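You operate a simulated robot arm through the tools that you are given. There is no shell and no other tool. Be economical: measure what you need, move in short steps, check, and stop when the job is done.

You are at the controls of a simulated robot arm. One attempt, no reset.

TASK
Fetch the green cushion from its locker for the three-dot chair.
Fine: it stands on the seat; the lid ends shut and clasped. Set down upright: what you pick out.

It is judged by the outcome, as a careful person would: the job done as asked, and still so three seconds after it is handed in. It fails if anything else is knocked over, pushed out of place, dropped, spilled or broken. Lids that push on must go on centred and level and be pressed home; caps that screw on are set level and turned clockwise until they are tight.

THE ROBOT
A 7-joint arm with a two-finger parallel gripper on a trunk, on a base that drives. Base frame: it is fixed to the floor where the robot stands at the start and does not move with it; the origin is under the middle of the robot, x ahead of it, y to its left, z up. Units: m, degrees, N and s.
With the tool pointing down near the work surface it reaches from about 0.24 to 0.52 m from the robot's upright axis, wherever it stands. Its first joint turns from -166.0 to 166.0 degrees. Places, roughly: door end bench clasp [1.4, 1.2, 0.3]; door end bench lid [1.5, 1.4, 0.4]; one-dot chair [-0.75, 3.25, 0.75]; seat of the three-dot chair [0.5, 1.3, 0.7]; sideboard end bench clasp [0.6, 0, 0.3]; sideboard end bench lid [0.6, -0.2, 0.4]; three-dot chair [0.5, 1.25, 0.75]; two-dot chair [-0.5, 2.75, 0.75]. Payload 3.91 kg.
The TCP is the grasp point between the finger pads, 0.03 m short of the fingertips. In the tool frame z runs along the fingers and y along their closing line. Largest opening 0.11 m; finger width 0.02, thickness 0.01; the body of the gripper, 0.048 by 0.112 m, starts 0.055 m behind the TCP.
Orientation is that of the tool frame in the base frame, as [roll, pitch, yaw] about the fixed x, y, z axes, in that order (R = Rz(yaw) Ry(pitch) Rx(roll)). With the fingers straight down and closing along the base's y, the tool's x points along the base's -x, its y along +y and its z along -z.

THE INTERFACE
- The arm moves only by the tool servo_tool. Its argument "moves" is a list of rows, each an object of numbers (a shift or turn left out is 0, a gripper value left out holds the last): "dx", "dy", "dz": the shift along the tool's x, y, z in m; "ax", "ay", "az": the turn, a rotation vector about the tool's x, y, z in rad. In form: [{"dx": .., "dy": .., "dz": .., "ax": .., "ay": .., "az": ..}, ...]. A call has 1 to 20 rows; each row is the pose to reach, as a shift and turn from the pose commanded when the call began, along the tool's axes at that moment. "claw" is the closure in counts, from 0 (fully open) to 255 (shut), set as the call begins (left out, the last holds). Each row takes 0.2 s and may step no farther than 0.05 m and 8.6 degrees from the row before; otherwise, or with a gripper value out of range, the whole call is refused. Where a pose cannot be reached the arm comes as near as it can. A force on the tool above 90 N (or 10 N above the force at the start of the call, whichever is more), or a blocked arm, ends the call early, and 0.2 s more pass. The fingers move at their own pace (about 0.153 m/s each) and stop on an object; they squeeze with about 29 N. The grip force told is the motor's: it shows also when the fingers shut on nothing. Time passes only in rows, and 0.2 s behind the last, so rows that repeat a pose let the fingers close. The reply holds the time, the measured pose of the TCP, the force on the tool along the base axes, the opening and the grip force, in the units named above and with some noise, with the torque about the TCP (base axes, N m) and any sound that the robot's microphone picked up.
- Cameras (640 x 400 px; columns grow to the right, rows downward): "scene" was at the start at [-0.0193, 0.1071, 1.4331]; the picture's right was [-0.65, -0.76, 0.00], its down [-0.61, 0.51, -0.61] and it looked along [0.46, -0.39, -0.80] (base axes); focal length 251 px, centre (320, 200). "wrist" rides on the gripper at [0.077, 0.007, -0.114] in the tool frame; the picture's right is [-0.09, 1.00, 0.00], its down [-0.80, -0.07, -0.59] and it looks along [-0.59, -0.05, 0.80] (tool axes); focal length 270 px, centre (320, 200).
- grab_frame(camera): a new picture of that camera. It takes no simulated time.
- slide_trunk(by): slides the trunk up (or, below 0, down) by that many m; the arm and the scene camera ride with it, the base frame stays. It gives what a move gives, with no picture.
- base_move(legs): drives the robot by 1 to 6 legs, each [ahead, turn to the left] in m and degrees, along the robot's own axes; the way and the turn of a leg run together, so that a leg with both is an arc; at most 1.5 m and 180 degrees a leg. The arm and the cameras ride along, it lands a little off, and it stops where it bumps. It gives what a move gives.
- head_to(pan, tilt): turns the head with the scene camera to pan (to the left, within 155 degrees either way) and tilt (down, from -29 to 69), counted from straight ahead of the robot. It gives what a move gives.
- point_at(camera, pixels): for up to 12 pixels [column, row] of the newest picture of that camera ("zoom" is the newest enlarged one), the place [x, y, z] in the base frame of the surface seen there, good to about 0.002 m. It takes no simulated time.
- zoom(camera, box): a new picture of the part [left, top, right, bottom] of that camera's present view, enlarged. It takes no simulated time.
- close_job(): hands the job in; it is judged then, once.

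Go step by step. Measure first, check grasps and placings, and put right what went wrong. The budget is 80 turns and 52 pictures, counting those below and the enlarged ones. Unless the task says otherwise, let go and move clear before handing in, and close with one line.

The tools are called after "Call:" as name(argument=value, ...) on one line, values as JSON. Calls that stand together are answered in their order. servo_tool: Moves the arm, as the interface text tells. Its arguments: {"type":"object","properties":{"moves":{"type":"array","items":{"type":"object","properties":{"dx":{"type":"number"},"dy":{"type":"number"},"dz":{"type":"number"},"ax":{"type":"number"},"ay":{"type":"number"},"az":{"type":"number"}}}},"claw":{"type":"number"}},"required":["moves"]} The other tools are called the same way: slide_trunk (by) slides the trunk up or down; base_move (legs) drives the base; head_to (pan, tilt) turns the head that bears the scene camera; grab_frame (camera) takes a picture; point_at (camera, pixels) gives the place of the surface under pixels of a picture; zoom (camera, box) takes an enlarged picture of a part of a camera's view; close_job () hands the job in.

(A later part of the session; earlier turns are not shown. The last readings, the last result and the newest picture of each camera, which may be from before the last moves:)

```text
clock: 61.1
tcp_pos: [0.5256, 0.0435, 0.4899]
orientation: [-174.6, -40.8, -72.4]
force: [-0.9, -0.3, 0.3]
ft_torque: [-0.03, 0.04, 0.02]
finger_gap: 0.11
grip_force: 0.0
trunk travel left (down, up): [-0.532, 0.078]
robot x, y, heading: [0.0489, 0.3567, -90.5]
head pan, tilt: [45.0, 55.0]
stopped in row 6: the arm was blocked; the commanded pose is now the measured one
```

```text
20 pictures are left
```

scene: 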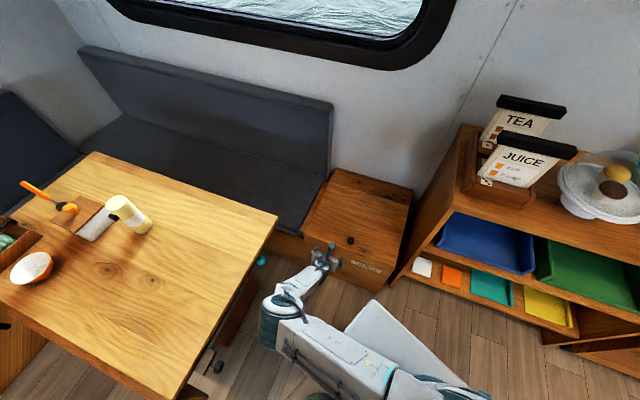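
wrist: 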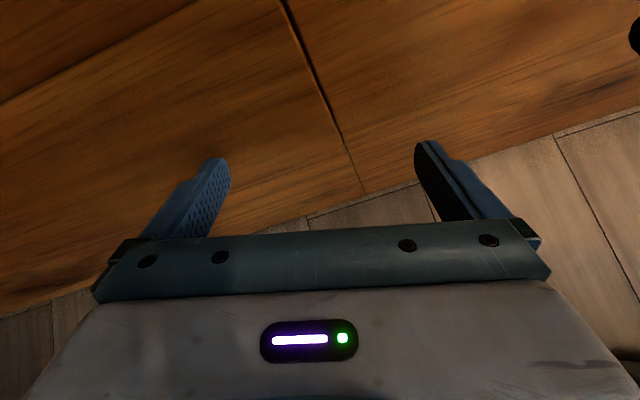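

The forward tilt makes the elbow swing down to the left (280,300). I go back to a 25° tilt, which is enough for the handle, and drop the trunk rather than reach down.

Call:
servo_tool(moves=[{"ay": -0.07, "dz": -0.02}, {"ay": -0.14, "dz": -0.03}, {"ay": -0.21, "dz": -0.04}, {"ay": -0.27, "dz": -0.04}, {"ay": -0.27, "dz": -0.04}])

Call:
grab_frame(camera="scene")

```text
clock: 62.3
tcp_pos: [0.5126, 0.067, 0.5187]
orientation: [-175.8, -25.4, -70.8]
force: [0.6, -0.9, 0.2]
ft_torque: [-0.02, -0.02, 0.0]
finger_gap: 0.1099
grip_force: 0.1
trunk travel left (down, up): [-0.532, 0.078]
robot x, y, heading: [0.047, 0.3566, -90.6]
head pan, tilt: [45.0, 55.0]
```

```text
19 pictures are left
```

scene: 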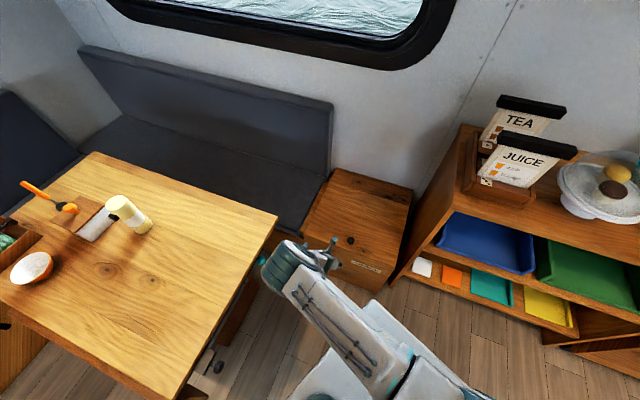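

I measure the elbow and table spacing before lowering.

Call:
point_at(camera="scene", pixels=[[285, 260], [270, 270], [300, 250], [350, 330], [277, 213], [163, 398], [420, 360], [331, 257], [348, 239]])

```text
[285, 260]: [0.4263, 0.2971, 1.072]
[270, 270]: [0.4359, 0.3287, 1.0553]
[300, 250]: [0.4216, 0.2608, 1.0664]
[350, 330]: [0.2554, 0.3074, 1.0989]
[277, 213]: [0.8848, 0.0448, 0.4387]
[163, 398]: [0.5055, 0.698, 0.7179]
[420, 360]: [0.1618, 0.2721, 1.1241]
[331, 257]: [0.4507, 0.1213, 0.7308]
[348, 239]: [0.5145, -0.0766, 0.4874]
```

The elbow (u≈0.51, z 1.06) stays clear of the table. Lower the trunk to handle height and look with the wrist camera.

Call:
slide_trunk(by=-0.185)

Call:
grab_frame(camera="wrist")

```text
clock: 64.3
tcp_pos: [0.5131, 0.0673, 0.3326]
orientation: [-175.7, -25.4, -70.9]
force: [0.2, 0.5, 0.4]
ft_torque: [0.01, 0.0, -0.02]
finger_gap: 0.1099
grip_force: 0.1
trunk travel left (down, up): [-0.347, 0.263]
robot x, y, heading: [0.0454, 0.357, -90.8]
head pan, tilt: [45.0, 55.0]
```

```text
18 pictures are left
```

wrist: 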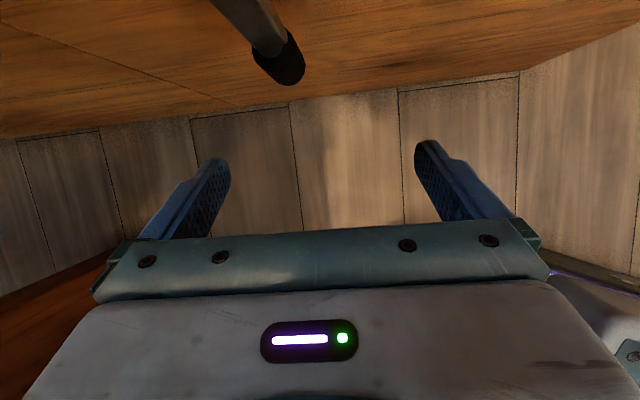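

Call:
point_at(camera="wrist", pixels=[[275, 60], [285, 75], [265, 40], [300, 65], [258, 60], [250, 20], [200, 70], [400, 60]])

```text
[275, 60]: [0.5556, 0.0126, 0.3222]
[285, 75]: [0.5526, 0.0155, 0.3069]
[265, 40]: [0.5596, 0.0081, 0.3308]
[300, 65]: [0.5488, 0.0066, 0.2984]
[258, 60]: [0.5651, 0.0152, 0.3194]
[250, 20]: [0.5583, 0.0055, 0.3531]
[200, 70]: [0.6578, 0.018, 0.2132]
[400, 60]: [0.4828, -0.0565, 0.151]
```

Handle centre is about (0.559,0.005,0.305). I move straight onto it and close gently.

Call:
servo_tool(moves=[{"dx": 0.0, "dy": -0.0185, "dz": 0.0}, {"dx": 0.018, "dy": -0.0185, "dz": 0.02}, {"dx": 0.036, "dy": -0.0185, "dz": 0.033}, {"dx": 0.0547, "dy": -0.0185, "dz": 0.0432}, {"dx": 0.0547, "dy": -0.0185, "dz": 0.0432}])

Call:
servo_tool(moves=[{}, {}, {}, {}], claw=255)

Call:
grab_frame(camera="wrist")

```text
clock: 65.5
tcp_pos: [0.5559, 0.0106, 0.3204]
orientation: [-175.7, -25.4, -70.8]
force: [-0.1, -0.5, 1.0]
ft_torque: [0.04, 0.0, -0.02]
finger_gap: 0.11
grip_force: 0.1
trunk travel left (down, up): [-0.347, 0.263]
robot x, y, heading: [0.0495, 0.3526, -90.7]
head pan, tilt: [45.0, 55.0]
```

```text
clock: 66.5
tcp_pos: [0.5564, 0.0088, 0.3195]
orientation: [-175.9, -25.4, -70.7]
force: [4.9, -0.9, -0.7]
ft_torque: [-0.51, 1.57, 0.17]
finger_gap: 0.0243
grip_force: 45.1
trunk travel left (down, up): [-0.347, 0.263]
robot x, y, heading: [0.0487, 0.3541, -90.8]
head pan, tilt: [45.0, 55.0]
```

```text
17 pictures are left
```

wrist: 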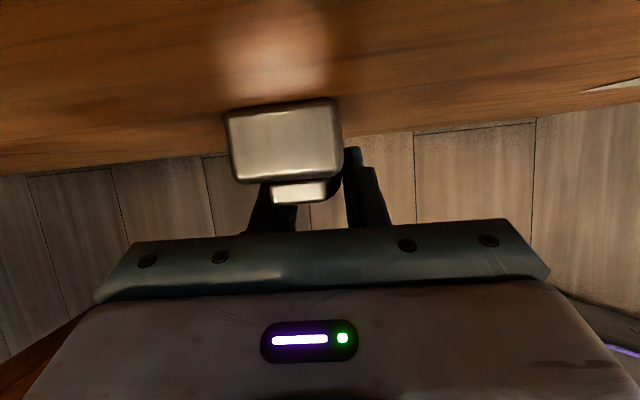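

The handle is held (gap 0.024). I swing it outward and up along its arc, turning the tool with it.

Call:
servo_tool(moves=[{"dx": -0.0063, "dz": -0.0042, "ay": -0.065}, {"dx": -0.0126, "dz": -0.0083, "ay": -0.13}, {"dx": -0.0178, "dz": -0.0139, "ay": -0.195}, {"dx": -0.0228, "dz": -0.0195, "ay": -0.26}, {"dx": -0.0262, "dz": -0.026, "ay": -0.325}, {"dx": -0.0296, "dz": -0.033, "ay": -0.39}])

Call:
grab_frame(camera="wrist")

```text
clock: 67.9
tcp_pos: [0.5422, 0.0429, 0.3388]
orientation: [-176.1, -3.7, -69.2]
force: [17.9, -36.8, 7.3]
ft_torque: [0.23, 1.61, 0.35]
finger_gap: 0.025
grip_force: 45.8
trunk travel left (down, up): [-0.347, 0.263]
robot x, y, heading: [0.0494, 0.3552, -90.7]
head pan, tilt: [45.0, 55.0]
```

```text
16 pictures are left
```

wrist: 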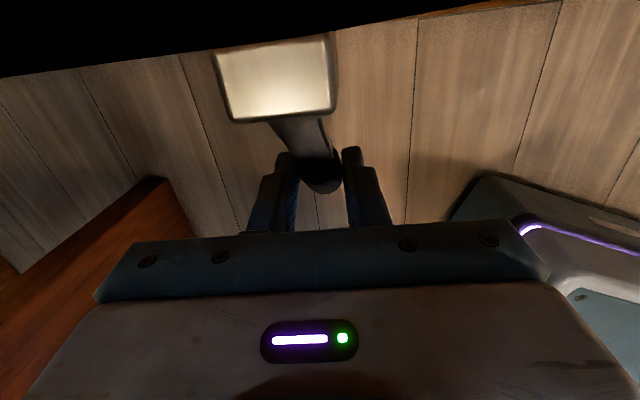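

The lever turned outward (handle at (320,170)). Continue the arc, more upward now.

Call:
servo_tool(moves=[{"dx": -0.001, "dz": -0.01, "ay": -0.08}, {"dx": -0.002, "dz": -0.02, "ay": -0.16}, {"dx": -0.001, "dz": -0.03, "ay": -0.24}, {"dx": 0.003, "dz": -0.04, "ay": -0.3}, {"dx": 0.008, "dz": -0.05, "ay": -0.36}])

Call:
grab_frame(camera="wrist")

```text
clock: 69.1
tcp_pos: [0.5363, 0.0548, 0.38]
orientation: [-176.3, 18.7, -67.4]
force: [-1.4, 46.5, -42.0]
ft_torque: [0.53, 0.49, 1.09]
finger_gap: 0.0234
grip_force: 45.0
trunk travel left (down, up): [-0.347, 0.263]
robot x, y, heading: [0.047, 0.3559, -90.2]
head pan, tilt: [45.0, 55.0]
```

```text
15 pictures are left
```

wrist: 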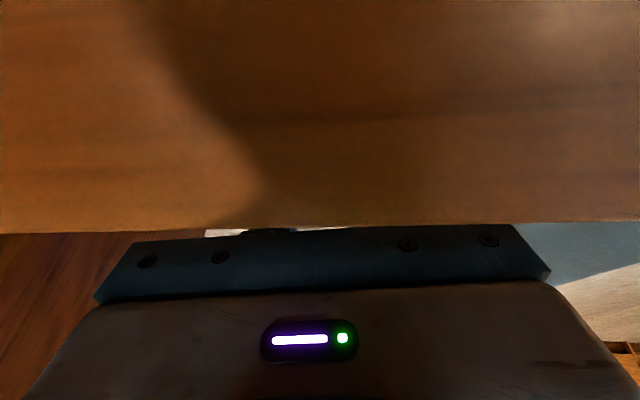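

The lever is now about horizontal and resists further turning (46 N). I release it, move out, and look.

Call:
servo_tool(moves=[{}, {}, {}, {"dz": -0.03, "dx": -0.03}, {"dz": -0.06, "dx": -0.06}, {"dz": -0.1, "dx": -0.08}], claw=0)

Call:
zoom(camera="scene", box=[270, 160, 430, 290])

```text
clock: 70.5
tcp_pos: [0.5137, 0.0827, 0.5065]
orientation: [-176.0, 17.5, -67.9]
force: [0.6, 0.6, -0.3]
ft_torque: [0.0, 0.01, -0.01]
finger_gap: 0.1101
grip_force: 0.1
trunk travel left (down, up): [-0.347, 0.263]
robot x, y, heading: [0.0488, 0.3614, -90.6]
head pan, tilt: [45.0, 55.0]
```

```text
3.08 times, centred on (350, 225) of scene
```

zoom: 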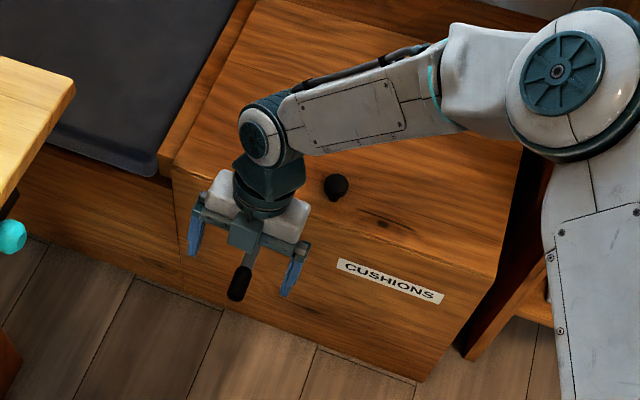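

The lever stands out horizontally: the clasp is open. Next I raise the trunk, drive closer, and straighten the tool above the knob.

Call:
slide_trunk(by=0.12)

Call:
base_move(legs=[[0.22, 0]])

Call:
servo_tool(moves=[{"ay": 0.1}, {"ay": 0.2}, {"ay": 0.305}, {"ay": 0.305}])

Call:
grab_frame(camera="scene")

```text
clock: 72.0
tcp_pos: [0.5154, 0.0822, 0.6262]
orientation: [-175.9, 17.5, -68.0]
force: [0.6, 0.1, 0.6]
ft_torque: [0.01, 0.04, -0.03]
finger_gap: 0.1104
grip_force: 0.1
trunk travel left (down, up): [-0.467, 0.143]
robot x, y, heading: [0.0477, 0.3563, -90.6]
head pan, tilt: [45.0, 55.0]
```

```text
clock: 73.7
tcp_pos: [0.513, -0.1378, 0.6263]
orientation: [-176.0, 17.4, -67.8]
force: [0.1, -1.0, 0.9]
ft_torque: [0.04, -0.01, -0.03]
finger_gap: 0.1097
grip_force: 0.1
trunk travel left (down, up): [-0.467, 0.143]
robot x, y, heading: [0.0408, 0.1356, -90.6]
head pan, tilt: [45.0, 55.0]
```

```text
clock: 74.7
tcp_pos: [0.5108, -0.1382, 0.6269]
orientation: [-176.2, -0.1, -69.1]
force: [0.3, -0.9, 1.3]
ft_torque: [-0.01, 0.0, 0.02]
finger_gap: 0.1098
grip_force: 0.0
trunk travel left (down, up): [-0.467, 0.143]
robot x, y, heading: [0.0444, 0.1365, -90.8]
head pan, tilt: [45.0, 55.0]
```

```text
13 pictures are left
```

scene: 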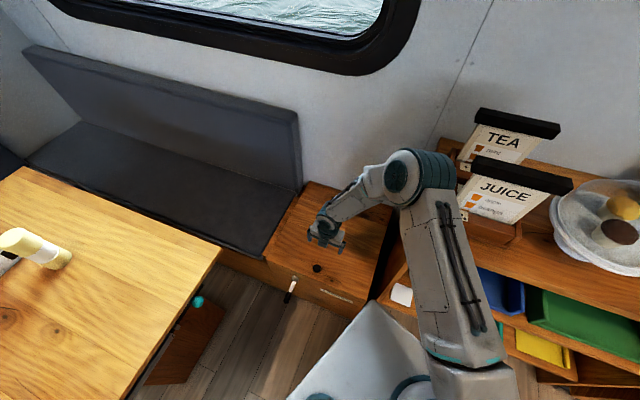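

The elbow is close in view to the TEA/JUICE rack, so I measure both, along with knob and lid edges.

Call:
point_at(camera="scene", pixels=[[435, 165], [452, 185], [478, 190], [485, 160], [470, 235], [318, 268], [446, 250], [520, 185], [293, 286], [345, 210], [380, 290], [304, 185]])

```text
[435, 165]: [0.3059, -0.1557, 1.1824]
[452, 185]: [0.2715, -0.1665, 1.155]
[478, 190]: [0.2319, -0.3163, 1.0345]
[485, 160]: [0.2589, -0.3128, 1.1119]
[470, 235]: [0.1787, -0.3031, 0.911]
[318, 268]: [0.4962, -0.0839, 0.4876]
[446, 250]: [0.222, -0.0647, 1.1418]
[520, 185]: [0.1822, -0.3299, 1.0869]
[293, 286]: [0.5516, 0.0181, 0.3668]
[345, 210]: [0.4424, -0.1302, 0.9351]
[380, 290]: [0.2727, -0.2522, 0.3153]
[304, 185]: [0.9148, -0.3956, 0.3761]
```

Knob centre ≈ (0.502,-0.082), top 0.488; the elbow is about 0.14 m clear of the rack. I move over the knob, down, and close.

Call:
servo_tool(moves=[{"dx": -0.028, "dy": -0.001, "dz": 0.02}, {"dx": -0.0555, "dy": -0.0023, "dz": 0.04}, {"dx": -0.0555, "dy": -0.0023, "dz": 0.08}, {"dx": -0.0555, "dy": -0.0023, "dz": 0.115}, {"dx": -0.0555, "dy": -0.0023, "dz": 0.1394}, {"dx": -0.0555, "dy": -0.0023, "dz": 0.1394}])

Call:
servo_tool(moves=[{}, {}, {}, {}], claw=255)

```text
clock: 76.1
tcp_pos: [0.5015, -0.0822, 0.4868]
orientation: [-176.1, 0.0, -69.1]
force: [0.3, 0.6, 0.8]
ft_torque: [0.0, 0.03, -0.05]
finger_gap: 0.11
grip_force: 0.1
trunk travel left (down, up): [-0.467, 0.143]
robot x, y, heading: [0.0476, 0.1355, -90.3]
head pan, tilt: [45.0, 55.0]
```

```text
clock: 77.1
tcp_pos: [0.5023, -0.0818, 0.4869]
orientation: [-176.2, 0.0, -69.0]
force: [6.8, 0.1, -1.9]
ft_torque: [-0.44, 1.26, -0.13]
finger_gap: 0.0332
grip_force: 45.1
trunk travel left (down, up): [-0.467, 0.143]
robot x, y, heading: [0.0429, 0.1351, -90.5]
head pan, tilt: [45.0, 55.0]
```

The knob is held (gap 0.033). I lift the lid along its hinge arc to about 20° and check the forces.

Call:
servo_tool(moves=[{"dx": 0.006, "dy": -0.0019, "dz": -0.0286}, {"dx": 0.015, "dy": -0.0037, "dz": -0.0563}, {"dx": 0.026, "dy": -0.0055, "dz": -0.083}, {"dx": 0.039, "dy": -0.0072, "dz": -0.1088}, {"dx": 0.039, "dy": -0.0072, "dz": -0.1088}])

Call:
grab_frame(camera="scene")

```text
clock: 78.3
tcp_pos: [0.5162, -0.1166, 0.5986]
orientation: [-176.4, 0.1, -68.9]
force: [-17.4, 26.2, 7.9]
ft_torque: [0.83, 1.78, 0.4]
finger_gap: 0.0331
grip_force: 44.9
trunk travel left (down, up): [-0.467, 0.143]
robot x, y, heading: [0.0444, 0.1401, -90.7]
head pan, tilt: [45.0, 55.0]
```

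```text
12 pictures are left
```

scene: 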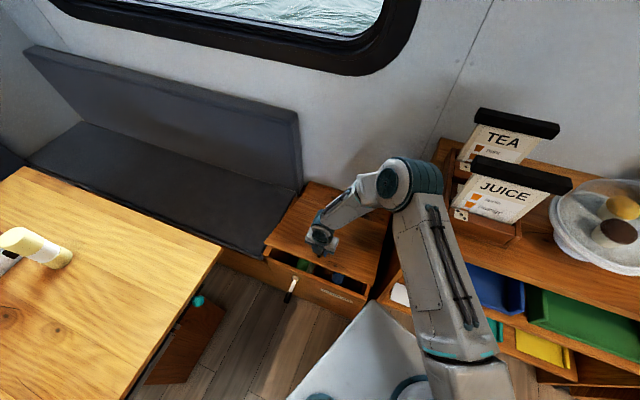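

The lid is rising (interior visible); the outward force says the hinge is a bit further back. I adjust the arc and continue.

Call:
servo_tool(moves=[{"dx": 0.0058, "dy": -0.001, "dz": -0.0175}, {"dx": 0.023, "dy": -0.003, "dz": -0.0445}, {"dx": 0.0425, "dy": -0.0046, "dz": -0.07}, {"dx": 0.0641, "dy": -0.006, "dz": -0.0935}, {"dx": 0.0877, "dy": -0.0075, "dz": -0.1151}, {"dx": 0.0877, "dy": -0.0075, "dz": -0.1151}])

```text
clock: 79.7
tcp_pos: [0.5504, -0.1991, 0.711]
orientation: [-176.3, 0.1, -69.0]
force: [20.0, 6.7, -16.4]
ft_torque: [0.88, 0.21, 0.31]
finger_gap: 0.0322
grip_force: 44.3
trunk travel left (down, up): [-0.467, 0.143]
robot x, y, heading: [0.0496, 0.1322, -90.3]
head pan, tilt: [45.0, 55.0]
```

Forces are modest now. Continue the arc towards about 65°.

Call:
servo_tool(moves=[{"dx": 0.0254, "dy": -0.0013, "dz": -0.0195}, {"dx": 0.0524, "dy": -0.0024, "dz": -0.0367}, {"dx": 0.0808, "dy": -0.0034, "dz": -0.0515}, {"dx": 0.1104, "dy": -0.0042, "dz": -0.0638}, {"dx": 0.1409, "dy": -0.0048, "dz": -0.0734}, {"dx": 0.1409, "dy": -0.0048, "dz": -0.0734}])

Call:
grab_frame(camera="scene")

```text
clock: 81.1
tcp_pos: [0.6036, -0.3305, 0.7842]
orientation: [-176.6, 0.3, -68.8]
force: [23.1, 14.2, -19.7]
ft_torque: [1.2, -0.16, 0.02]
finger_gap: 0.0315
grip_force: 45.1
trunk travel left (down, up): [-0.467, 0.143]
robot x, y, heading: [0.0479, 0.1369, -90.3]
head pan, tilt: [45.0, 55.0]
```

```text
11 pictures are left
```

scene: 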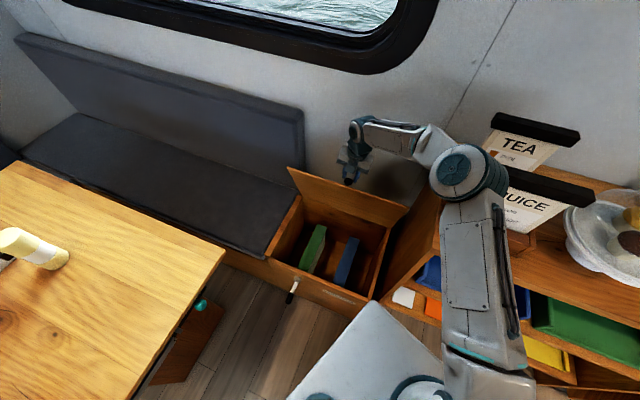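

Green cushion is visible at (315,248), blue beside it. I check the elbow's distance to the rack before pushing the lid further.

Call:
point_at(camera="scene", pixels=[[470, 155], [500, 175], [515, 200], [520, 165], [450, 175], [315, 228], [307, 268], [324, 235], [347, 240], [300, 180], [380, 215], [345, 80]])

Call:
zoom(camera="scene", box=[250, 160, 420, 310])

```text
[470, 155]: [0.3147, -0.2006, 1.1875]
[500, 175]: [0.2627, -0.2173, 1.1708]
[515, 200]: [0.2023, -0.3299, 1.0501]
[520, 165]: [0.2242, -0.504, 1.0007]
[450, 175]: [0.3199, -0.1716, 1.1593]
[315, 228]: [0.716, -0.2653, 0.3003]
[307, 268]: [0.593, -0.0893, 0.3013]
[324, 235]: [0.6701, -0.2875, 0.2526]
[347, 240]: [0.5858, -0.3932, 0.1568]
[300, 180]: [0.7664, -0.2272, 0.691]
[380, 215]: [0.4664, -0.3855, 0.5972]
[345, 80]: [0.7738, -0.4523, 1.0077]
```

```text
2.67 times, centred on (335, 235) of scene
```

zoom: 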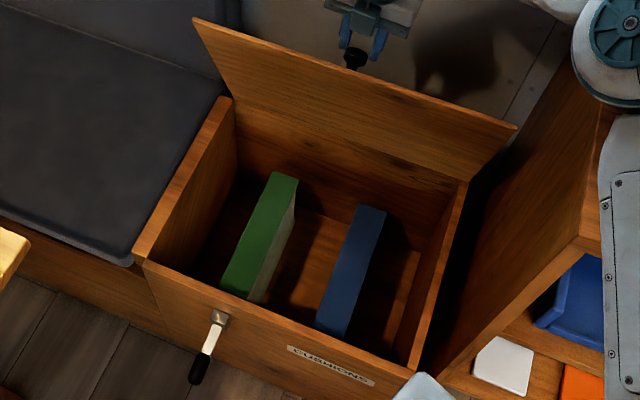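

The elbow stays ~0.1 m from the rack. I push the lid to about 79°, stopping before the wrist camera nears the wall, then open slightly to see if it stays.

Call:
servo_tool(moves=[{"dx": 0.0313, "dz": -0.0069}, {"dx": 0.056, "dz": -0.01}, {"dx": 0.082, "dz": -0.012}, {"dx": 0.082, "dz": -0.012}])

Call:
servo_tool(moves=[{}, {}, {}], claw=140)

Call:
grab_frame(camera="scene")

```text
clock: 81.5
tcp_pos: [0.6077, -0.3443, 0.7986]
orientation: [-175.2, 0.0, -68.4]
force: [19.4, 16.3, -9.6]
ft_torque: [0.06, 0.54, -0.16]
finger_gap: 0.0279
grip_force: 42.8
trunk travel left (down, up): [-0.467, 0.143]
robot x, y, heading: [0.0401, 0.1387, -89.1]
head pan, tilt: [45.0, 55.0]
stopped in row 1: the arm was blocked; the commanded pose is now the measured one
```

```text
clock: 81.8
tcp_pos: [0.5377, -0.381, 0.8457]
orientation: [-170.9, -4.2, -71.8]
force: [0.8, 1.1, 0.1]
ft_torque: [-0.01, 0.07, -0.01]
finger_gap: 0.0497
grip_force: 0.1
trunk travel left (down, up): [-0.467, 0.143]
robot x, y, heading: [0.0482, 0.137, -90.2]
head pan, tilt: [45.0, 55.0]
stopped in row 1: the arm was blocked; the commanded pose is now the measured one
```

```text
9 pictures are left
```

scene: 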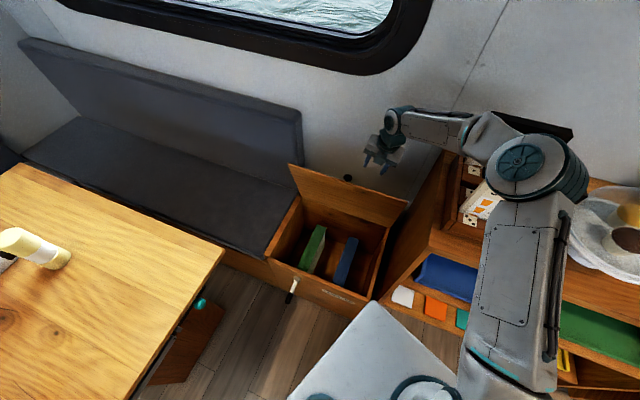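

The lid stays open by itself. The arm jumped when freed and its elbow is near the JUICE box, so I back the base straight away and look.

Call:
base_move(legs=[[-0.15, 0]])

Call:
grab_frame(camera="scene")

```text
clock: 83.2
tcp_pos: [0.5496, -0.2287, 0.8351]
orientation: [-171.9, -3.2, -71.2]
force: [-2.2, -1.4, 0.7]
ft_torque: [0.09, -0.07, -0.02]
finger_gap: 0.0497
grip_force: 0.0
trunk travel left (down, up): [-0.467, 0.143]
robot x, y, heading: [0.048, 0.2856, -89.9]
head pan, tilt: [45.0, 55.0]
```

```text
8 pictures are left
```

scene: 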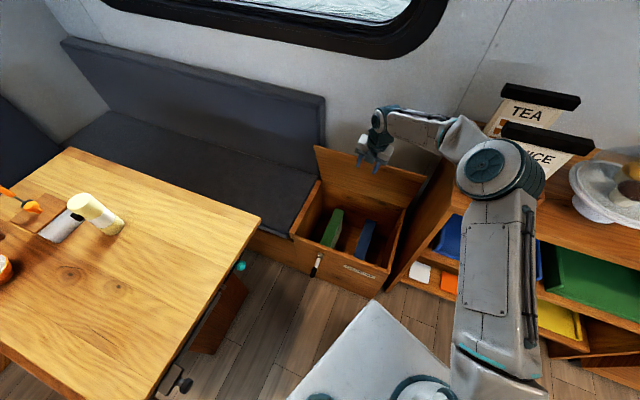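

The TEA and JUICE boxes stand as before. I zoom on the locker to measure the green cushion.

Call:
zoom(camera="scene", box=[290, 180, 410, 290])

Call:
point_at(camera="scene", pixels=[[545, 158], [525, 114], [490, 160], [505, 170], [319, 150], [420, 175], [365, 175]])

```text
3.64 times, centred on (350, 235) of scene
```

zoom: 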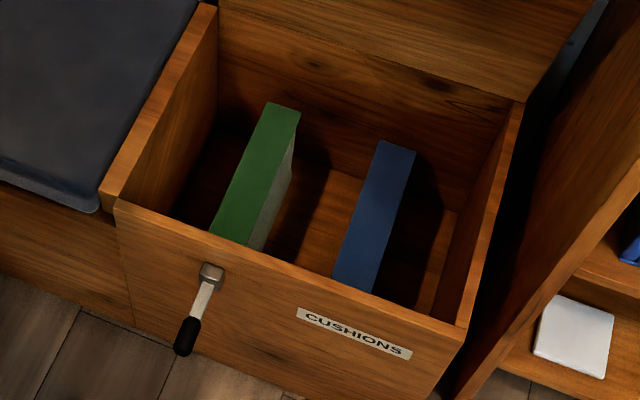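

```text
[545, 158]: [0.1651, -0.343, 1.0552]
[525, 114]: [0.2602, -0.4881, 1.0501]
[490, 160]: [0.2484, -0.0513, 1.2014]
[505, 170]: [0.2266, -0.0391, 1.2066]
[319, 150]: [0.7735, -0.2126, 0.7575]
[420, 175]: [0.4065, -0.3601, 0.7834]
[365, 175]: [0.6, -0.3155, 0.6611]
```

Call:
point_at(camera="zoom", pixels=[[268, 108], [296, 112], [215, 230], [244, 240], [240, 170], [270, 175], [255, 172], [290, 150], [262, 235], [200, 180], [390, 145], [350, 240]])

```text
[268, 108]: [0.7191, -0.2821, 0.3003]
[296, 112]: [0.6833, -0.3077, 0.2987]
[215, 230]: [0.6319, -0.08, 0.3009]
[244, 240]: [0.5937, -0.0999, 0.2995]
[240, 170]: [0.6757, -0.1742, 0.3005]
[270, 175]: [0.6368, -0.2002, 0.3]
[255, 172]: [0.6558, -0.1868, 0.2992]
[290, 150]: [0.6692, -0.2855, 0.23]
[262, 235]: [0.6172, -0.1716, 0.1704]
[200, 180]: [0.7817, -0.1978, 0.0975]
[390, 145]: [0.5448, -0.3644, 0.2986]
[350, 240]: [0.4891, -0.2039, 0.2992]
```

Cushion: top at z 0.30, u-thickness 43 mm, long axis across the bench; I'll grip it from above. First pull the arm in high, then re-place the base squarely in front of the locker.

Call:
servo_tool(moves=[{"dx": -0.034, "dy": 0.021, "dz": -0.01}, {"dx": -0.067, "dy": 0.042, "dz": -0.02}, {"dx": -0.101, "dy": 0.063, "dz": -0.03}, {"dx": -0.135, "dy": 0.084, "dz": -0.035}, {"dx": -0.168, "dy": 0.105, "dz": -0.039}, {"dx": -0.202, "dy": 0.126, "dz": -0.039}, {"dx": -0.236, "dy": 0.147, "dz": -0.039}, {"dx": -0.2695, "dy": 0.1686, "dz": -0.039}], claw=0)

Call:
base_move(legs=[[0, 82], [0.22, 0], [0, -62]])

Call:
head_to(pan=15, tilt=58)

Call:
grab_frame(camera="scene")

```text
clock: 85.0
tcp_pos: [0.2996, -0.0267, 0.8344]
orientation: [-172.0, -3.2, -71.2]
force: [0.5, -0.1, -0.8]
ft_torque: [0.04, 0.01, 0.01]
finger_gap: 0.11
grip_force: 0.0
trunk travel left (down, up): [-0.467, 0.143]
robot x, y, heading: [0.0463, 0.2836, -90.1]
head pan, tilt: [45.0, 55.0]
```

```text
clock: 92.9
tcp_pos: [0.6064, 0.0454, 0.8337]
orientation: [-172.1, -3.1, -51.5]
force: [0.3, -0.3, 0.0]
ft_torque: [0.02, 0.01, -0.03]
finger_gap: 0.1104
grip_force: 0.0
trunk travel left (down, up): [-0.467, 0.143]
robot x, y, heading: [0.2622, 0.2532, -70.2]
head pan, tilt: [45.0, 55.0]
```

```text
clock: 93.8
tcp_pos: [0.6069, 0.045, 0.8349]
orientation: [-172.1, -3.1, -51.5]
force: [-0.5, 0.2, 0.1]
ft_torque: [0.01, -0.01, 0.02]
finger_gap: 0.1101
grip_force: 0.0
trunk travel left (down, up): [-0.467, 0.143]
robot x, y, heading: [0.262, 0.2552, -70.3]
head pan, tilt: [15.0, 58.0]
```

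```text
6 pictures are left
```

scene: 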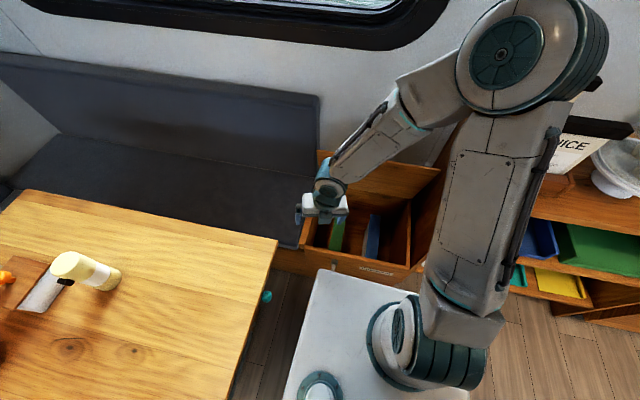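

Good stance; the locker is ahead. I check the elbow's place relative to the rack, then move above the cushion with the tool vertical and square.

Call:
point_at(camera="scene", pixels=[[530, 50], [590, 60], [595, 85], [480, 180], [580, 145]])

Call:
servo_tool(moves=[{"dx": 0.04, "dy": 0.023, "dz": -0.001, "ax": -0.036, "ay": -0.0086, "az": 0.07}, {"dx": 0.08, "dy": 0.046, "dz": -0.002, "ax": -0.072, "ay": -0.0172, "az": 0.14}, {"dx": 0.12, "dy": 0.069, "dz": -0.003, "ax": -0.108, "ay": -0.0259, "az": 0.21}, {"dx": 0.159, "dy": 0.0925, "dz": -0.004, "ax": -0.1443, "ay": -0.0345, "az": 0.2807}, {"dx": 0.159, "dy": 0.0925, "dz": -0.004, "ax": -0.1443, "ay": -0.0345, "az": 0.2807}])

```text
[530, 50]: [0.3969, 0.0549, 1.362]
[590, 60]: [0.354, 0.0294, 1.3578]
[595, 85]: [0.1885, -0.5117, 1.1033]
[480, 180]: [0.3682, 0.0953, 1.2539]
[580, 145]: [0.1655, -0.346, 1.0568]
```

```text
clock: 95.0
tcp_pos: [0.6335, -0.1381, 0.8346]
orientation: [-180.0, 0.0, -67.4]
force: [-0.5, -1.2, -0.1]
ft_torque: [0.01, 0.0, -0.01]
finger_gap: 0.1098
grip_force: 0.1
trunk travel left (down, up): [-0.467, 0.143]
robot x, y, heading: [0.2607, 0.2566, -70.1]
head pan, tilt: [15.0, 58.0]
```

Elbow is far from the rack. I lower the trunk over the cushion, then finish with the arm.

Call:
slide_trunk(by=-0.4)

Call:
servo_tool(moves=[{"dz": 0.04}, {"dz": 0.08}, {"dz": 0.11}, {"dz": 0.11}])

Call:
grab_frame(camera="wrist")

```text
clock: 98.9
tcp_pos: [0.6329, -0.1352, 0.4355]
orientation: [-180.0, 0.0, -67.4]
force: [-0.3, -0.2, -0.2]
ft_torque: [-0.03, -0.02, 0.06]
finger_gap: 0.11
grip_force: 0.0
trunk travel left (down, up): [-0.067, 0.543]
robot x, y, heading: [0.2634, 0.2535, -69.9]
head pan, tilt: [15.0, 58.0]
```

```text
clock: 99.9
tcp_pos: [0.6342, -0.1354, 0.3259]
orientation: [180.0, 0.0, -67.4]
force: [-1.0, 1.0, -0.7]
ft_torque: [0.0, -0.03, 0.0]
finger_gap: 0.11
grip_force: 0.1
trunk travel left (down, up): [-0.067, 0.543]
robot x, y, heading: [0.2617, 0.2567, -70.1]
head pan, tilt: [15.0, 58.0]
```

```text
5 pictures are left
```

wrist: 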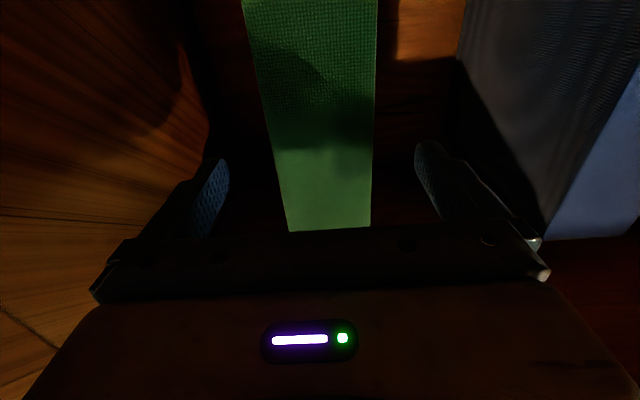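

The cushion is between the fingers. I check where its front end lies.

Call:
point_at(camera="wrist", pixels=[[300, 226], [360, 224], [320, 210], [280, 150], [372, 150], [250, 10], [376, 10], [490, 200]])

```text
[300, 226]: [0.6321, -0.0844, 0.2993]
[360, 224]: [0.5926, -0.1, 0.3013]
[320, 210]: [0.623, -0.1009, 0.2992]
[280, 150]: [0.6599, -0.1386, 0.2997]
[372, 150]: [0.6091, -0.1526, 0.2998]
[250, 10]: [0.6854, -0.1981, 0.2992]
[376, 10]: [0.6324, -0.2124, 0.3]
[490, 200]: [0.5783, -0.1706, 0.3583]
```

The cushion spans n −0.32 to −0.54, so I shift 4.5 cm towards its middle, go down and grip.

Call:
servo_tool(moves=[{"dx": 0.025}, {"dx": 0.045, "dz": 0.01}, {"dx": 0.045, "dz": 0.04}, {"dx": 0.045, "dz": 0.064}, {"dx": 0.045, "dz": 0.064}])

Call:
servo_tool(moves=[{}, {}, {}, {}], claw=255)

Call:
servo_tool(moves=[{"dz": -0.03}, {"dz": -0.06}, {"dz": -0.1}])

```text
clock: 101.1
tcp_pos: [0.6529, -0.1783, 0.2604]
orientation: [-180.0, 0.0, -67.4]
force: [0.4, 0.2, -0.1]
ft_torque: [0.0, -0.02, -0.03]
finger_gap: 0.1102
grip_force: 0.1
trunk travel left (down, up): [-0.067, 0.543]
robot x, y, heading: [0.2629, 0.2526, -70.1]
head pan, tilt: [15.0, 58.0]
```

```text
clock: 102.1
tcp_pos: [0.6535, -0.1768, 0.2608]
orientation: [180.0, 0.0, -67.4]
force: [-0.5, -0.7, -0.9]
ft_torque: [-0.15, 0.01, -0.04]
finger_gap: 0.0579
grip_force: 28.4
trunk travel left (down, up): [-0.067, 0.543]
robot x, y, heading: [0.2599, 0.2538, -70.4]
head pan, tilt: [15.0, 58.0]
```

```text
clock: 102.9
tcp_pos: [0.6525, -0.1786, 0.3608]
orientation: [-180.0, 0.1, -67.3]
force: [0.5, 1.4, -3.6]
ft_torque: [0.01, 0.01, -0.03]
finger_gap: 0.0582
grip_force: 28.9
trunk travel left (down, up): [-0.067, 0.543]
robot x, y, heading: [0.2646, 0.2567, -70.0]
head pan, tilt: [15.0, 58.0]
```

The cushion is gripped (gap 0.058) and lifting. I shift it towards the front inside the box, raise with the trunk past the leaning lid, then back the base off.

Call:
servo_tool(moves=[{"dx": -0.025}, {"dx": -0.045}, {"dx": -0.045}])

Call:
slide_trunk(by=0.32)

Call:
base_move(legs=[[-0.35, 0]])

Call:
slide_trunk(by=0.2)

```text
clock: 103.7
tcp_pos: [0.6354, -0.1411, 0.3595]
orientation: [-179.8, -0.5, -67.7]
force: [22.1, -35.8, -7.4]
ft_torque: [0.07, 0.17, -0.15]
finger_gap: 0.0577
grip_force: 29.1
trunk travel left (down, up): [-0.067, 0.543]
robot x, y, heading: [0.2578, 0.2515, -70.5]
head pan, tilt: [15.0, 58.0]
```

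```text
clock: 106.8
tcp_pos: [0.6323, -0.1348, 0.6794]
orientation: [-180.0, 0.1, -67.3]
force: [-1.9, 5.5, -5.2]
ft_torque: [0.06, -0.02, -0.09]
finger_gap: 0.0581
grip_force: 29.1
trunk travel left (down, up): [-0.387, 0.223]
robot x, y, heading: [0.261, 0.254, -70.3]
head pan, tilt: [15.0, 58.0]
```

```text
clock: 109.1
tcp_pos: [0.5176, 0.1913, 0.6802]
orientation: [-180.0, 0.0, -66.9]
force: [-0.4, -0.8, -2.5]
ft_torque: [0.02, 0.04, 0.0]
finger_gap: 0.058
grip_force: 29.4
trunk travel left (down, up): [-0.387, 0.223]
robot x, y, heading: [0.1437, 0.5799, -69.8]
head pan, tilt: [15.0, 58.0]
```

```text
clock: 111.3
tcp_pos: [0.5176, 0.1906, 0.8788]
orientation: [-179.9, 0.1, -66.9]
force: [-0.4, 0.5, -3.1]
ft_torque: [0.05, 0.03, 0.01]
finger_gap: 0.0579
grip_force: 29.2
trunk travel left (down, up): [-0.587, 0.023]
robot x, y, heading: [0.1432, 0.5793, -69.7]
head pan, tilt: [15.0, 58.0]
```

The cushion is out. I raise it a bit more and turn right (away from the table) round towards the chair, then look.

Call:
servo_tool(moves=[{"dz": -0.03}, {"dz": -0.06}])

Call:
base_move(legs=[[0, -105], [0, -105]])

Call:
head_to(pan=-25, tilt=38)

Call:
grab_frame(camera="scene")

```text
clock: 111.9
tcp_pos: [0.5188, 0.1909, 0.9407]
orientation: [-179.9, -0.1, -66.9]
force: [-1.0, -0.6, -2.5]
ft_torque: [0.06, -0.02, 0.01]
finger_gap: 0.058
grip_force: 28.6
trunk travel left (down, up): [-0.587, 0.023]
robot x, y, heading: [0.1422, 0.5753, -70.0]
head pan, tilt: [15.0, 58.0]
```

```text
clock: 121.0
tcp_pos: [0.0001, 1.0987, 0.9402]
orientation: [180.0, 0.0, 84.3]
force: [-0.2, 0.0, -2.9]
ft_torque: [-0.05, -0.04, 0.0]
finger_gap: 0.058
grip_force: 28.8
trunk travel left (down, up): [-0.587, 0.023]
robot x, y, heading: [0.1428, 0.5787, 81.3]
head pan, tilt: [15.0, 58.0]
```

```text
clock: 122.1
tcp_pos: [-0.0003, 1.0986, 0.9402]
orientation: [180.0, 0.0, 84.3]
force: [0.5, -0.8, -2.6]
ft_torque: [-0.02, 0.03, 0.0]
finger_gap: 0.0579
grip_force: 28.9
trunk travel left (down, up): [-0.587, 0.023]
robot x, y, heading: [0.1444, 0.5745, 81.2]
head pan, tilt: [-25.0, 38.0]
```

```text
4 pictures are left
```

scene: 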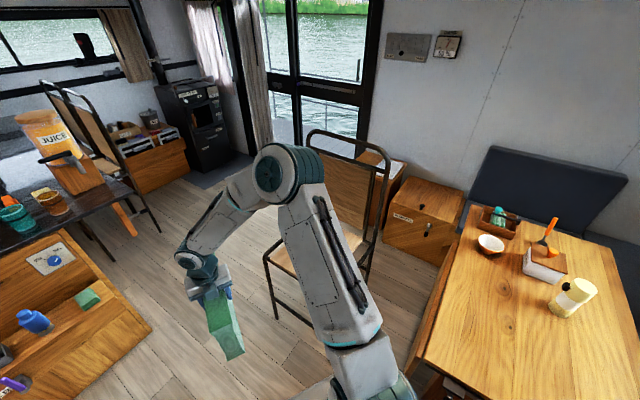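

The cushion is held; I measure the visible parts of the chair.

Call:
point_at(camera="scene", pixels=[[266, 257], [278, 256], [284, 243], [352, 240], [360, 243], [367, 262], [350, 190], [392, 165], [310, 145], [232, 355], [212, 325], [352, 250]])

```text
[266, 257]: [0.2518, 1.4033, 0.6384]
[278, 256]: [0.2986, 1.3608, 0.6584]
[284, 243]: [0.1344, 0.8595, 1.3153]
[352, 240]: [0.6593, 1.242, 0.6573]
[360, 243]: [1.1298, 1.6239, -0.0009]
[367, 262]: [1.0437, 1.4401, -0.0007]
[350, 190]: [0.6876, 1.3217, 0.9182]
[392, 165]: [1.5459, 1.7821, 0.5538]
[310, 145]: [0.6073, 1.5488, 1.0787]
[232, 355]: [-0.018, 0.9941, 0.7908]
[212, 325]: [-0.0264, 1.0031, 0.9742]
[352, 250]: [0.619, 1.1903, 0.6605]
```

Seat top z≈0.658, centre ≈(0.48,1.31), backrest on the far (+u) side. Before driving, I check the counter at the left.

Call:
point_at(camera="scene", pixels=[[150, 332], [66, 232], [85, 297], [30, 320], [100, 385], [130, 225], [132, 190]])

```text
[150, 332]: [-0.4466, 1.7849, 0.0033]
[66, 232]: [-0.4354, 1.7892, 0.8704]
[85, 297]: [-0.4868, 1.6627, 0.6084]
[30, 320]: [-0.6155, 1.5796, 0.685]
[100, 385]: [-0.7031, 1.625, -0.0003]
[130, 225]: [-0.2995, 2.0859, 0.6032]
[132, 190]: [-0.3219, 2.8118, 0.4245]
```

To keep clear of the counter I take a shorter path: turn left 18°, drive 0.345 m, then turn right so the cushion comes over the seat.

Call:
base_move(legs=[[0, 18.6], [0.345, 0], [0, -79]])

Call:
head_to(pan=28, tilt=45)

Call:
grab_frame(camera="scene")

```text
clock: 127.1
tcp_pos: [0.0825, 1.4569, 0.94]
orientation: [-179.9, 0.1, 69.2]
force: [-0.3, -0.6, -2.6]
ft_torque: [-0.07, 0.01, -0.04]
finger_gap: 0.0576
grip_force: 29.2
trunk travel left (down, up): [-0.587, 0.023]
robot x, y, heading: [0.0848, 0.915, 66.5]
head pan, tilt: [-25.0, 38.0]
stopped in leg 3: the robot was blocked; the commanded pose is now the measured one
```

```text
clock: 128.3
tcp_pos: [0.0819, 1.4583, 0.9401]
orientation: [-179.9, 0.1, 69.1]
force: [0.4, 1.4, -2.1]
ft_torque: [-0.01, 0.04, -0.01]
finger_gap: 0.0579
grip_force: 29.0
trunk travel left (down, up): [-0.587, 0.023]
robot x, y, heading: [0.0839, 0.9132, 66.5]
head pan, tilt: [28.0, 45.0]
```

```text
3 pictures are left
```

scene: 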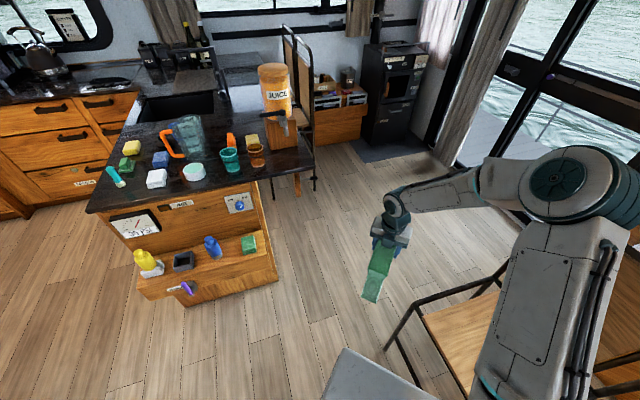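

The base bumped near the chair's front leg while turning. I check the chair's seat corner, then will back off and approach straight on.

Call:
point_at(camera="scene", pixels=[[424, 320], [470, 300], [450, 360], [470, 340], [388, 347], [625, 330], [600, 275], [340, 352]])

Call:
base_move(legs=[[-0.2, 0], [0, -33.5]])

```text
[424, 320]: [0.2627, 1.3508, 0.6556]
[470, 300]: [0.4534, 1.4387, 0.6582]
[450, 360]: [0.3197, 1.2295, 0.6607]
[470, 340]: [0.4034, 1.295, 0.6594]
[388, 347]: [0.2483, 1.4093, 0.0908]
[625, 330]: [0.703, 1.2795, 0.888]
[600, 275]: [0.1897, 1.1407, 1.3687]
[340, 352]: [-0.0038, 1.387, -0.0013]
```

```text
clock: 131.5
tcp_pos: [0.3033, 1.1889, 0.9402]
orientation: [-180.0, 0.0, 35.7]
force: [0.6, 0.1, -3.1]
ft_torque: [-0.02, 0.05, 0.01]
finger_gap: 0.0577
grip_force: 29.1
trunk travel left (down, up): [-0.587, 0.023]
robot x, y, heading: [0.0125, 0.7368, 33.3]
head pan, tilt: [28.0, 45.0]
```

The chair hasn't moved (backrest plane unchanged). Drive forward 0.2 m to bring the cushion over the seat.

Call:
base_move(legs=[[0.2, 0]])

Call:
slide_trunk(by=-0.09)

Call:
grab_frame(camera="wrist")

```text
clock: 133.1
tcp_pos: [0.4714, 1.3003, 0.9399]
orientation: [-180.0, 0.1, 35.8]
force: [0.8, 0.1, -2.0]
ft_torque: [-0.05, 0.04, 0.01]
finger_gap: 0.0579
grip_force: 28.7
trunk travel left (down, up): [-0.587, 0.023]
robot x, y, heading: [0.1754, 0.847, 33.0]
head pan, tilt: [28.0, 45.0]
```

```text
clock: 134.3
tcp_pos: [0.472, 1.2998, 0.8501]
orientation: [-179.8, 0.0, 35.7]
force: [-0.8, 0.0, -1.4]
ft_torque: [-0.01, 0.05, 0.01]
finger_gap: 0.0577
grip_force: 29.0
trunk travel left (down, up): [-0.497, 0.113]
robot x, y, heading: [0.1755, 0.8462, 33.5]
head pan, tilt: [28.0, 45.0]
```

```text
2 pictures are left
```

wrist: 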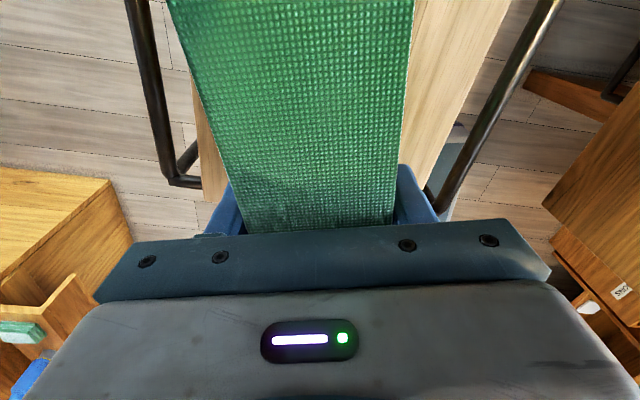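

Cushion is well within the seat frame. I lower slowly in small steps and watch the force.

Call:
servo_tool(moves=[{"dz": 0.008}, {"dz": 0.016}, {"dz": 0.022}, {"dz": 0.022}])

Call:
point_at(camera="wrist", pixels=[[205, 150], [440, 60], [430, 140], [250, 200], [380, 200], [180, 5], [410, 5], [205, 190]])

```text
clock: 135.3
tcp_pos: [0.4708, 1.2998, 0.8282]
orientation: [-180.0, 0.0, 35.8]
force: [-0.5, -0.4, -2.7]
ft_torque: [0.04, 0.04, 0.03]
finger_gap: 0.0579
grip_force: 29.2
trunk travel left (down, up): [-0.497, 0.113]
robot x, y, heading: [0.1751, 0.849, 33.2]
head pan, tilt: [28.0, 45.0]
```

```text
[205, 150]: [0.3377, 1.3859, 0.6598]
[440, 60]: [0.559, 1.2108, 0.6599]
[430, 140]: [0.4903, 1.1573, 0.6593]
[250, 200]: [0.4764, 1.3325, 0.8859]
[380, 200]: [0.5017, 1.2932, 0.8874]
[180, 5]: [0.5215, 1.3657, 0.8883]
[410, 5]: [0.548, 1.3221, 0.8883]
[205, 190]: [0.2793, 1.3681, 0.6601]
```

No contact yet at 0.828. Continue lowering a few mm at a time.

Call:
servo_tool(moves=[{"dz": 0.003}, {"dz": 0.006}, {"dz": 0.006}])

Call:
servo_tool(moves=[{"dz": 0.003}, {"dz": 0.006}, {"dz": 0.006}])

```text
clock: 136.2
tcp_pos: [0.4718, 1.2992, 0.8241]
orientation: [-179.9, -0.2, 35.8]
force: [6.1, 5.6, 21.4]
ft_torque: [-2.89, 1.89, 0.03]
finger_gap: 0.0568
grip_force: 23.6
trunk travel left (down, up): [-0.497, 0.113]
robot x, y, heading: [0.1741, 0.851, 33.3]
head pan, tilt: [28.0, 45.0]
```

```text
clock: 136.9
tcp_pos: [0.4704, 1.2988, 0.8175]
orientation: [-179.8, -0.1, 35.8]
force: [5.4, 1.6, 40.4]
ft_torque: [-0.76, -0.52, 0.14]
finger_gap: 0.058
grip_force: 29.2
trunk travel left (down, up): [-0.497, 0.113]
robot x, y, heading: [0.1766, 0.8467, 33.3]
head pan, tilt: [28.0, 45.0]
```

Firm contact with the seat (40 N). I ease up slightly, release and rise straight up.

Call:
servo_tool(moves=[{"dz": -0.003}, {"dz": -0.003}])

Call:
servo_tool(moves=[{}, {}, {}, {}, {"dz": -0.03}, {"dz": -0.07}, {"dz": -0.1}], claw=0)

Call:
grab_frame(camera="wrist")

```text
clock: 137.6
tcp_pos: [0.4714, 1.299, 0.8186]
orientation: [-179.9, 0.0, 35.8]
force: [5.0, 4.1, 11.9]
ft_torque: [0.64, -1.01, 0.24]
finger_gap: 0.058
grip_force: 28.7
trunk travel left (down, up): [-0.497, 0.113]
robot x, y, heading: [0.1771, 0.8499, 33.5]
head pan, tilt: [28.0, 45.0]
```

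```text
clock: 139.2
tcp_pos: [0.4717, 1.2995, 0.9203]
orientation: [-179.9, -0.1, 35.8]
force: [-0.1, 0.1, 0.4]
ft_torque: [-0.01, 0.01, -0.02]
finger_gap: 0.1099
grip_force: 0.1
trunk travel left (down, up): [-0.497, 0.113]
robot x, y, heading: [0.1778, 0.8524, 33.2]
head pan, tilt: [28.0, 45.0]
```

```text
1 pictures are left
```

wrist: 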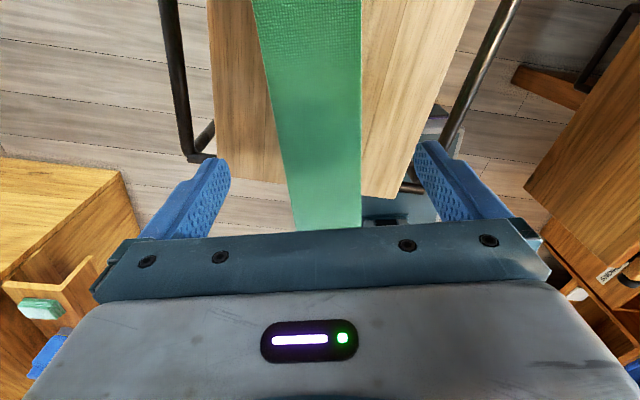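

The cushion stands upright on the seat. Now back to the locker: raise, back off, turn over the table corner at height, and drive up to the bench.

Call:
slide_trunk(by=0.1)

Call:
base_move(legs=[[-0.2, 0], [0, -94.3], [0.57, 0], [0, -8.7]])

```text
clock: 140.5
tcp_pos: [0.4717, 1.2993, 1.0186]
orientation: [-179.9, 0.0, 35.8]
force: [0.6, -0.5, 1.4]
ft_torque: [-0.01, 0.0, -0.05]
finger_gap: 0.11
grip_force: 0.1
trunk travel left (down, up): [-0.597, 0.013]
robot x, y, heading: [0.1743, 0.8473, 33.1]
head pan, tilt: [28.0, 45.0]
```

```text
clock: 149.6
tcp_pos: [0.6355, -0.1604, 1.0191]
orientation: [-180.0, 0.1, -68.6]
force: [0.0, -0.2, 0.0]
ft_torque: [0.02, 0.01, 0.0]
finger_gap: 0.1099
grip_force: 0.0
trunk travel left (down, up): [-0.597, 0.013]
robot x, y, heading: [0.2737, 0.2386, -71.2]
head pan, tilt: [28.0, 45.0]
```

Now over the locker at n −0.39. I close the fingers, move past the lid's top edge towards the wall, and lower behind the lid.

Call:
servo_tool(moves=[{"dx": 0.037}, {"dx": 0.074}, {"dx": 0.111}, {"dx": 0.148}, {"dx": 0.183}, {"dx": 0.183}], claw=255)

Call:
slide_trunk(by=-0.25)

```text
clock: 151.0
tcp_pos: [0.7045, -0.3309, 1.0191]
orientation: [-179.9, 0.0, -68.5]
force: [-0.1, 0.6, -0.6]
ft_torque: [0.03, -0.01, 0.0]
finger_gap: 0.0001
grip_force: 29.1
trunk travel left (down, up): [-0.597, 0.013]
robot x, y, heading: [0.2711, 0.2375, -71.1]
head pan, tilt: [28.0, 45.0]
```

```text
clock: 153.6
tcp_pos: [0.7038, -0.3315, 0.7699]
orientation: [-180.0, 0.0, -68.5]
force: [0.5, -0.4, 0.2]
ft_torque: [0.04, 0.02, 0.03]
finger_gap: 0.0
grip_force: 28.8
trunk travel left (down, up): [-0.347, 0.263]
robot x, y, heading: [0.2724, 0.234, -70.8]
head pan, tilt: [28.0, 45.0]
```

The finger is behind the lid. I pull the lid forward and down along its arc in small steps.

Call:
servo_tool(moves=[{"dx": -0.03}, {"dx": -0.06, "dz": 0.005}, {"dx": -0.094, "dz": 0.014}, {"dx": -0.12, "dz": 0.028}, {"dx": -0.143, "dz": 0.044}, {"dx": -0.168, "dz": 0.063}, {"dx": -0.19, "dz": 0.083}, {"dx": -0.21, "dz": 0.105}, {"dx": -0.228, "dz": 0.128}, {"dx": -0.243, "dz": 0.153}, {"dx": -0.257, "dz": 0.178}, {"dx": -0.268, "dz": 0.205}, {"dx": -0.277, "dz": 0.233}])

```text
clock: 156.4
tcp_pos: [0.6029, -0.0737, 0.5374]
orientation: [-179.9, 0.1, -68.5]
force: [-1.0, 0.1, 0.4]
ft_torque: [-0.01, -0.01, 0.02]
finger_gap: 0.0003
grip_force: 29.3
trunk travel left (down, up): [-0.347, 0.263]
robot x, y, heading: [0.2734, 0.2344, -71.1]
head pan, tilt: [28.0, 45.0]
```

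Little force now; I press down to the lid's closed height to check where it is.

Call:
servo_tool(moves=[{"dz": 0.025}, {"dz": 0.045}, {"dz": 0.055}, {"dz": 0.062}, {"dz": 0.062}])

Call:
point_at(camera="scene", pixels=[[320, 200]])

```text
clock: 157.6
tcp_pos: [0.6036, -0.0708, 0.4793]
orientation: [-179.7, -0.4, -68.4]
force: [-5.6, 7.0, 74.8]
ft_torque: [0.74, 0.47, 0.04]
finger_gap: 0.0
grip_force: 28.9
trunk travel left (down, up): [-0.347, 0.263]
robot x, y, heading: [0.2724, 0.2352, -70.9]
head pan, tilt: [28.0, 45.0]
```

```text
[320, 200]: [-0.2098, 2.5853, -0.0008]
```

The lid is closed (contact at z 0.449 with 75 N). I rise, back the base 0.17 m and tilt the tool slightly for pushing the lever home.

Call:
servo_tool(moves=[{"dz": -0.04}, {"dz": -0.08}, {"dz": -0.1}])

Call:
base_move(legs=[[-0.18, 0]])

Call:
servo_tool(moves=[{"ay": 0.1, "dy": 0.01}, {"ay": 0.2, "dy": 0.02}, {"ay": 0.3, "dy": 0.023}, {"ay": 0.3, "dy": 0.023}])

```text
clock: 158.4
tcp_pos: [0.6026, -0.0716, 0.5759]
orientation: [-179.9, 0.2, -68.5]
force: [-0.5, 0.1, -0.2]
ft_torque: [0.0, 0.01, -0.06]
finger_gap: 0.0
grip_force: 29.3
trunk travel left (down, up): [-0.347, 0.263]
robot x, y, heading: [0.2728, 0.2363, -70.9]
head pan, tilt: [28.0, 45.0]
```

```text
clock: 159.9
tcp_pos: [0.5434, 0.0974, 0.5751]
orientation: [-179.9, 0.0, -68.3]
force: [-0.7, 0.2, 0.1]
ft_torque: [-0.01, 0.01, 0.0]
finger_gap: 0.0
grip_force: 29.2
trunk travel left (down, up): [-0.347, 0.263]
robot x, y, heading: [0.2122, 0.4062, -70.6]
head pan, tilt: [28.0, 45.0]
```

```text
clock: 160.9
tcp_pos: [0.5222, 0.0901, 0.5769]
orientation: [-179.9, -17.2, -68.5]
force: [0.3, 0.2, 0.5]
ft_torque: [-0.05, 0.01, -0.03]
finger_gap: 0.0
grip_force: 29.4
trunk travel left (down, up): [-0.347, 0.263]
robot x, y, heading: [0.2123, 0.4056, -71.3]
head pan, tilt: [28.0, 45.0]
```

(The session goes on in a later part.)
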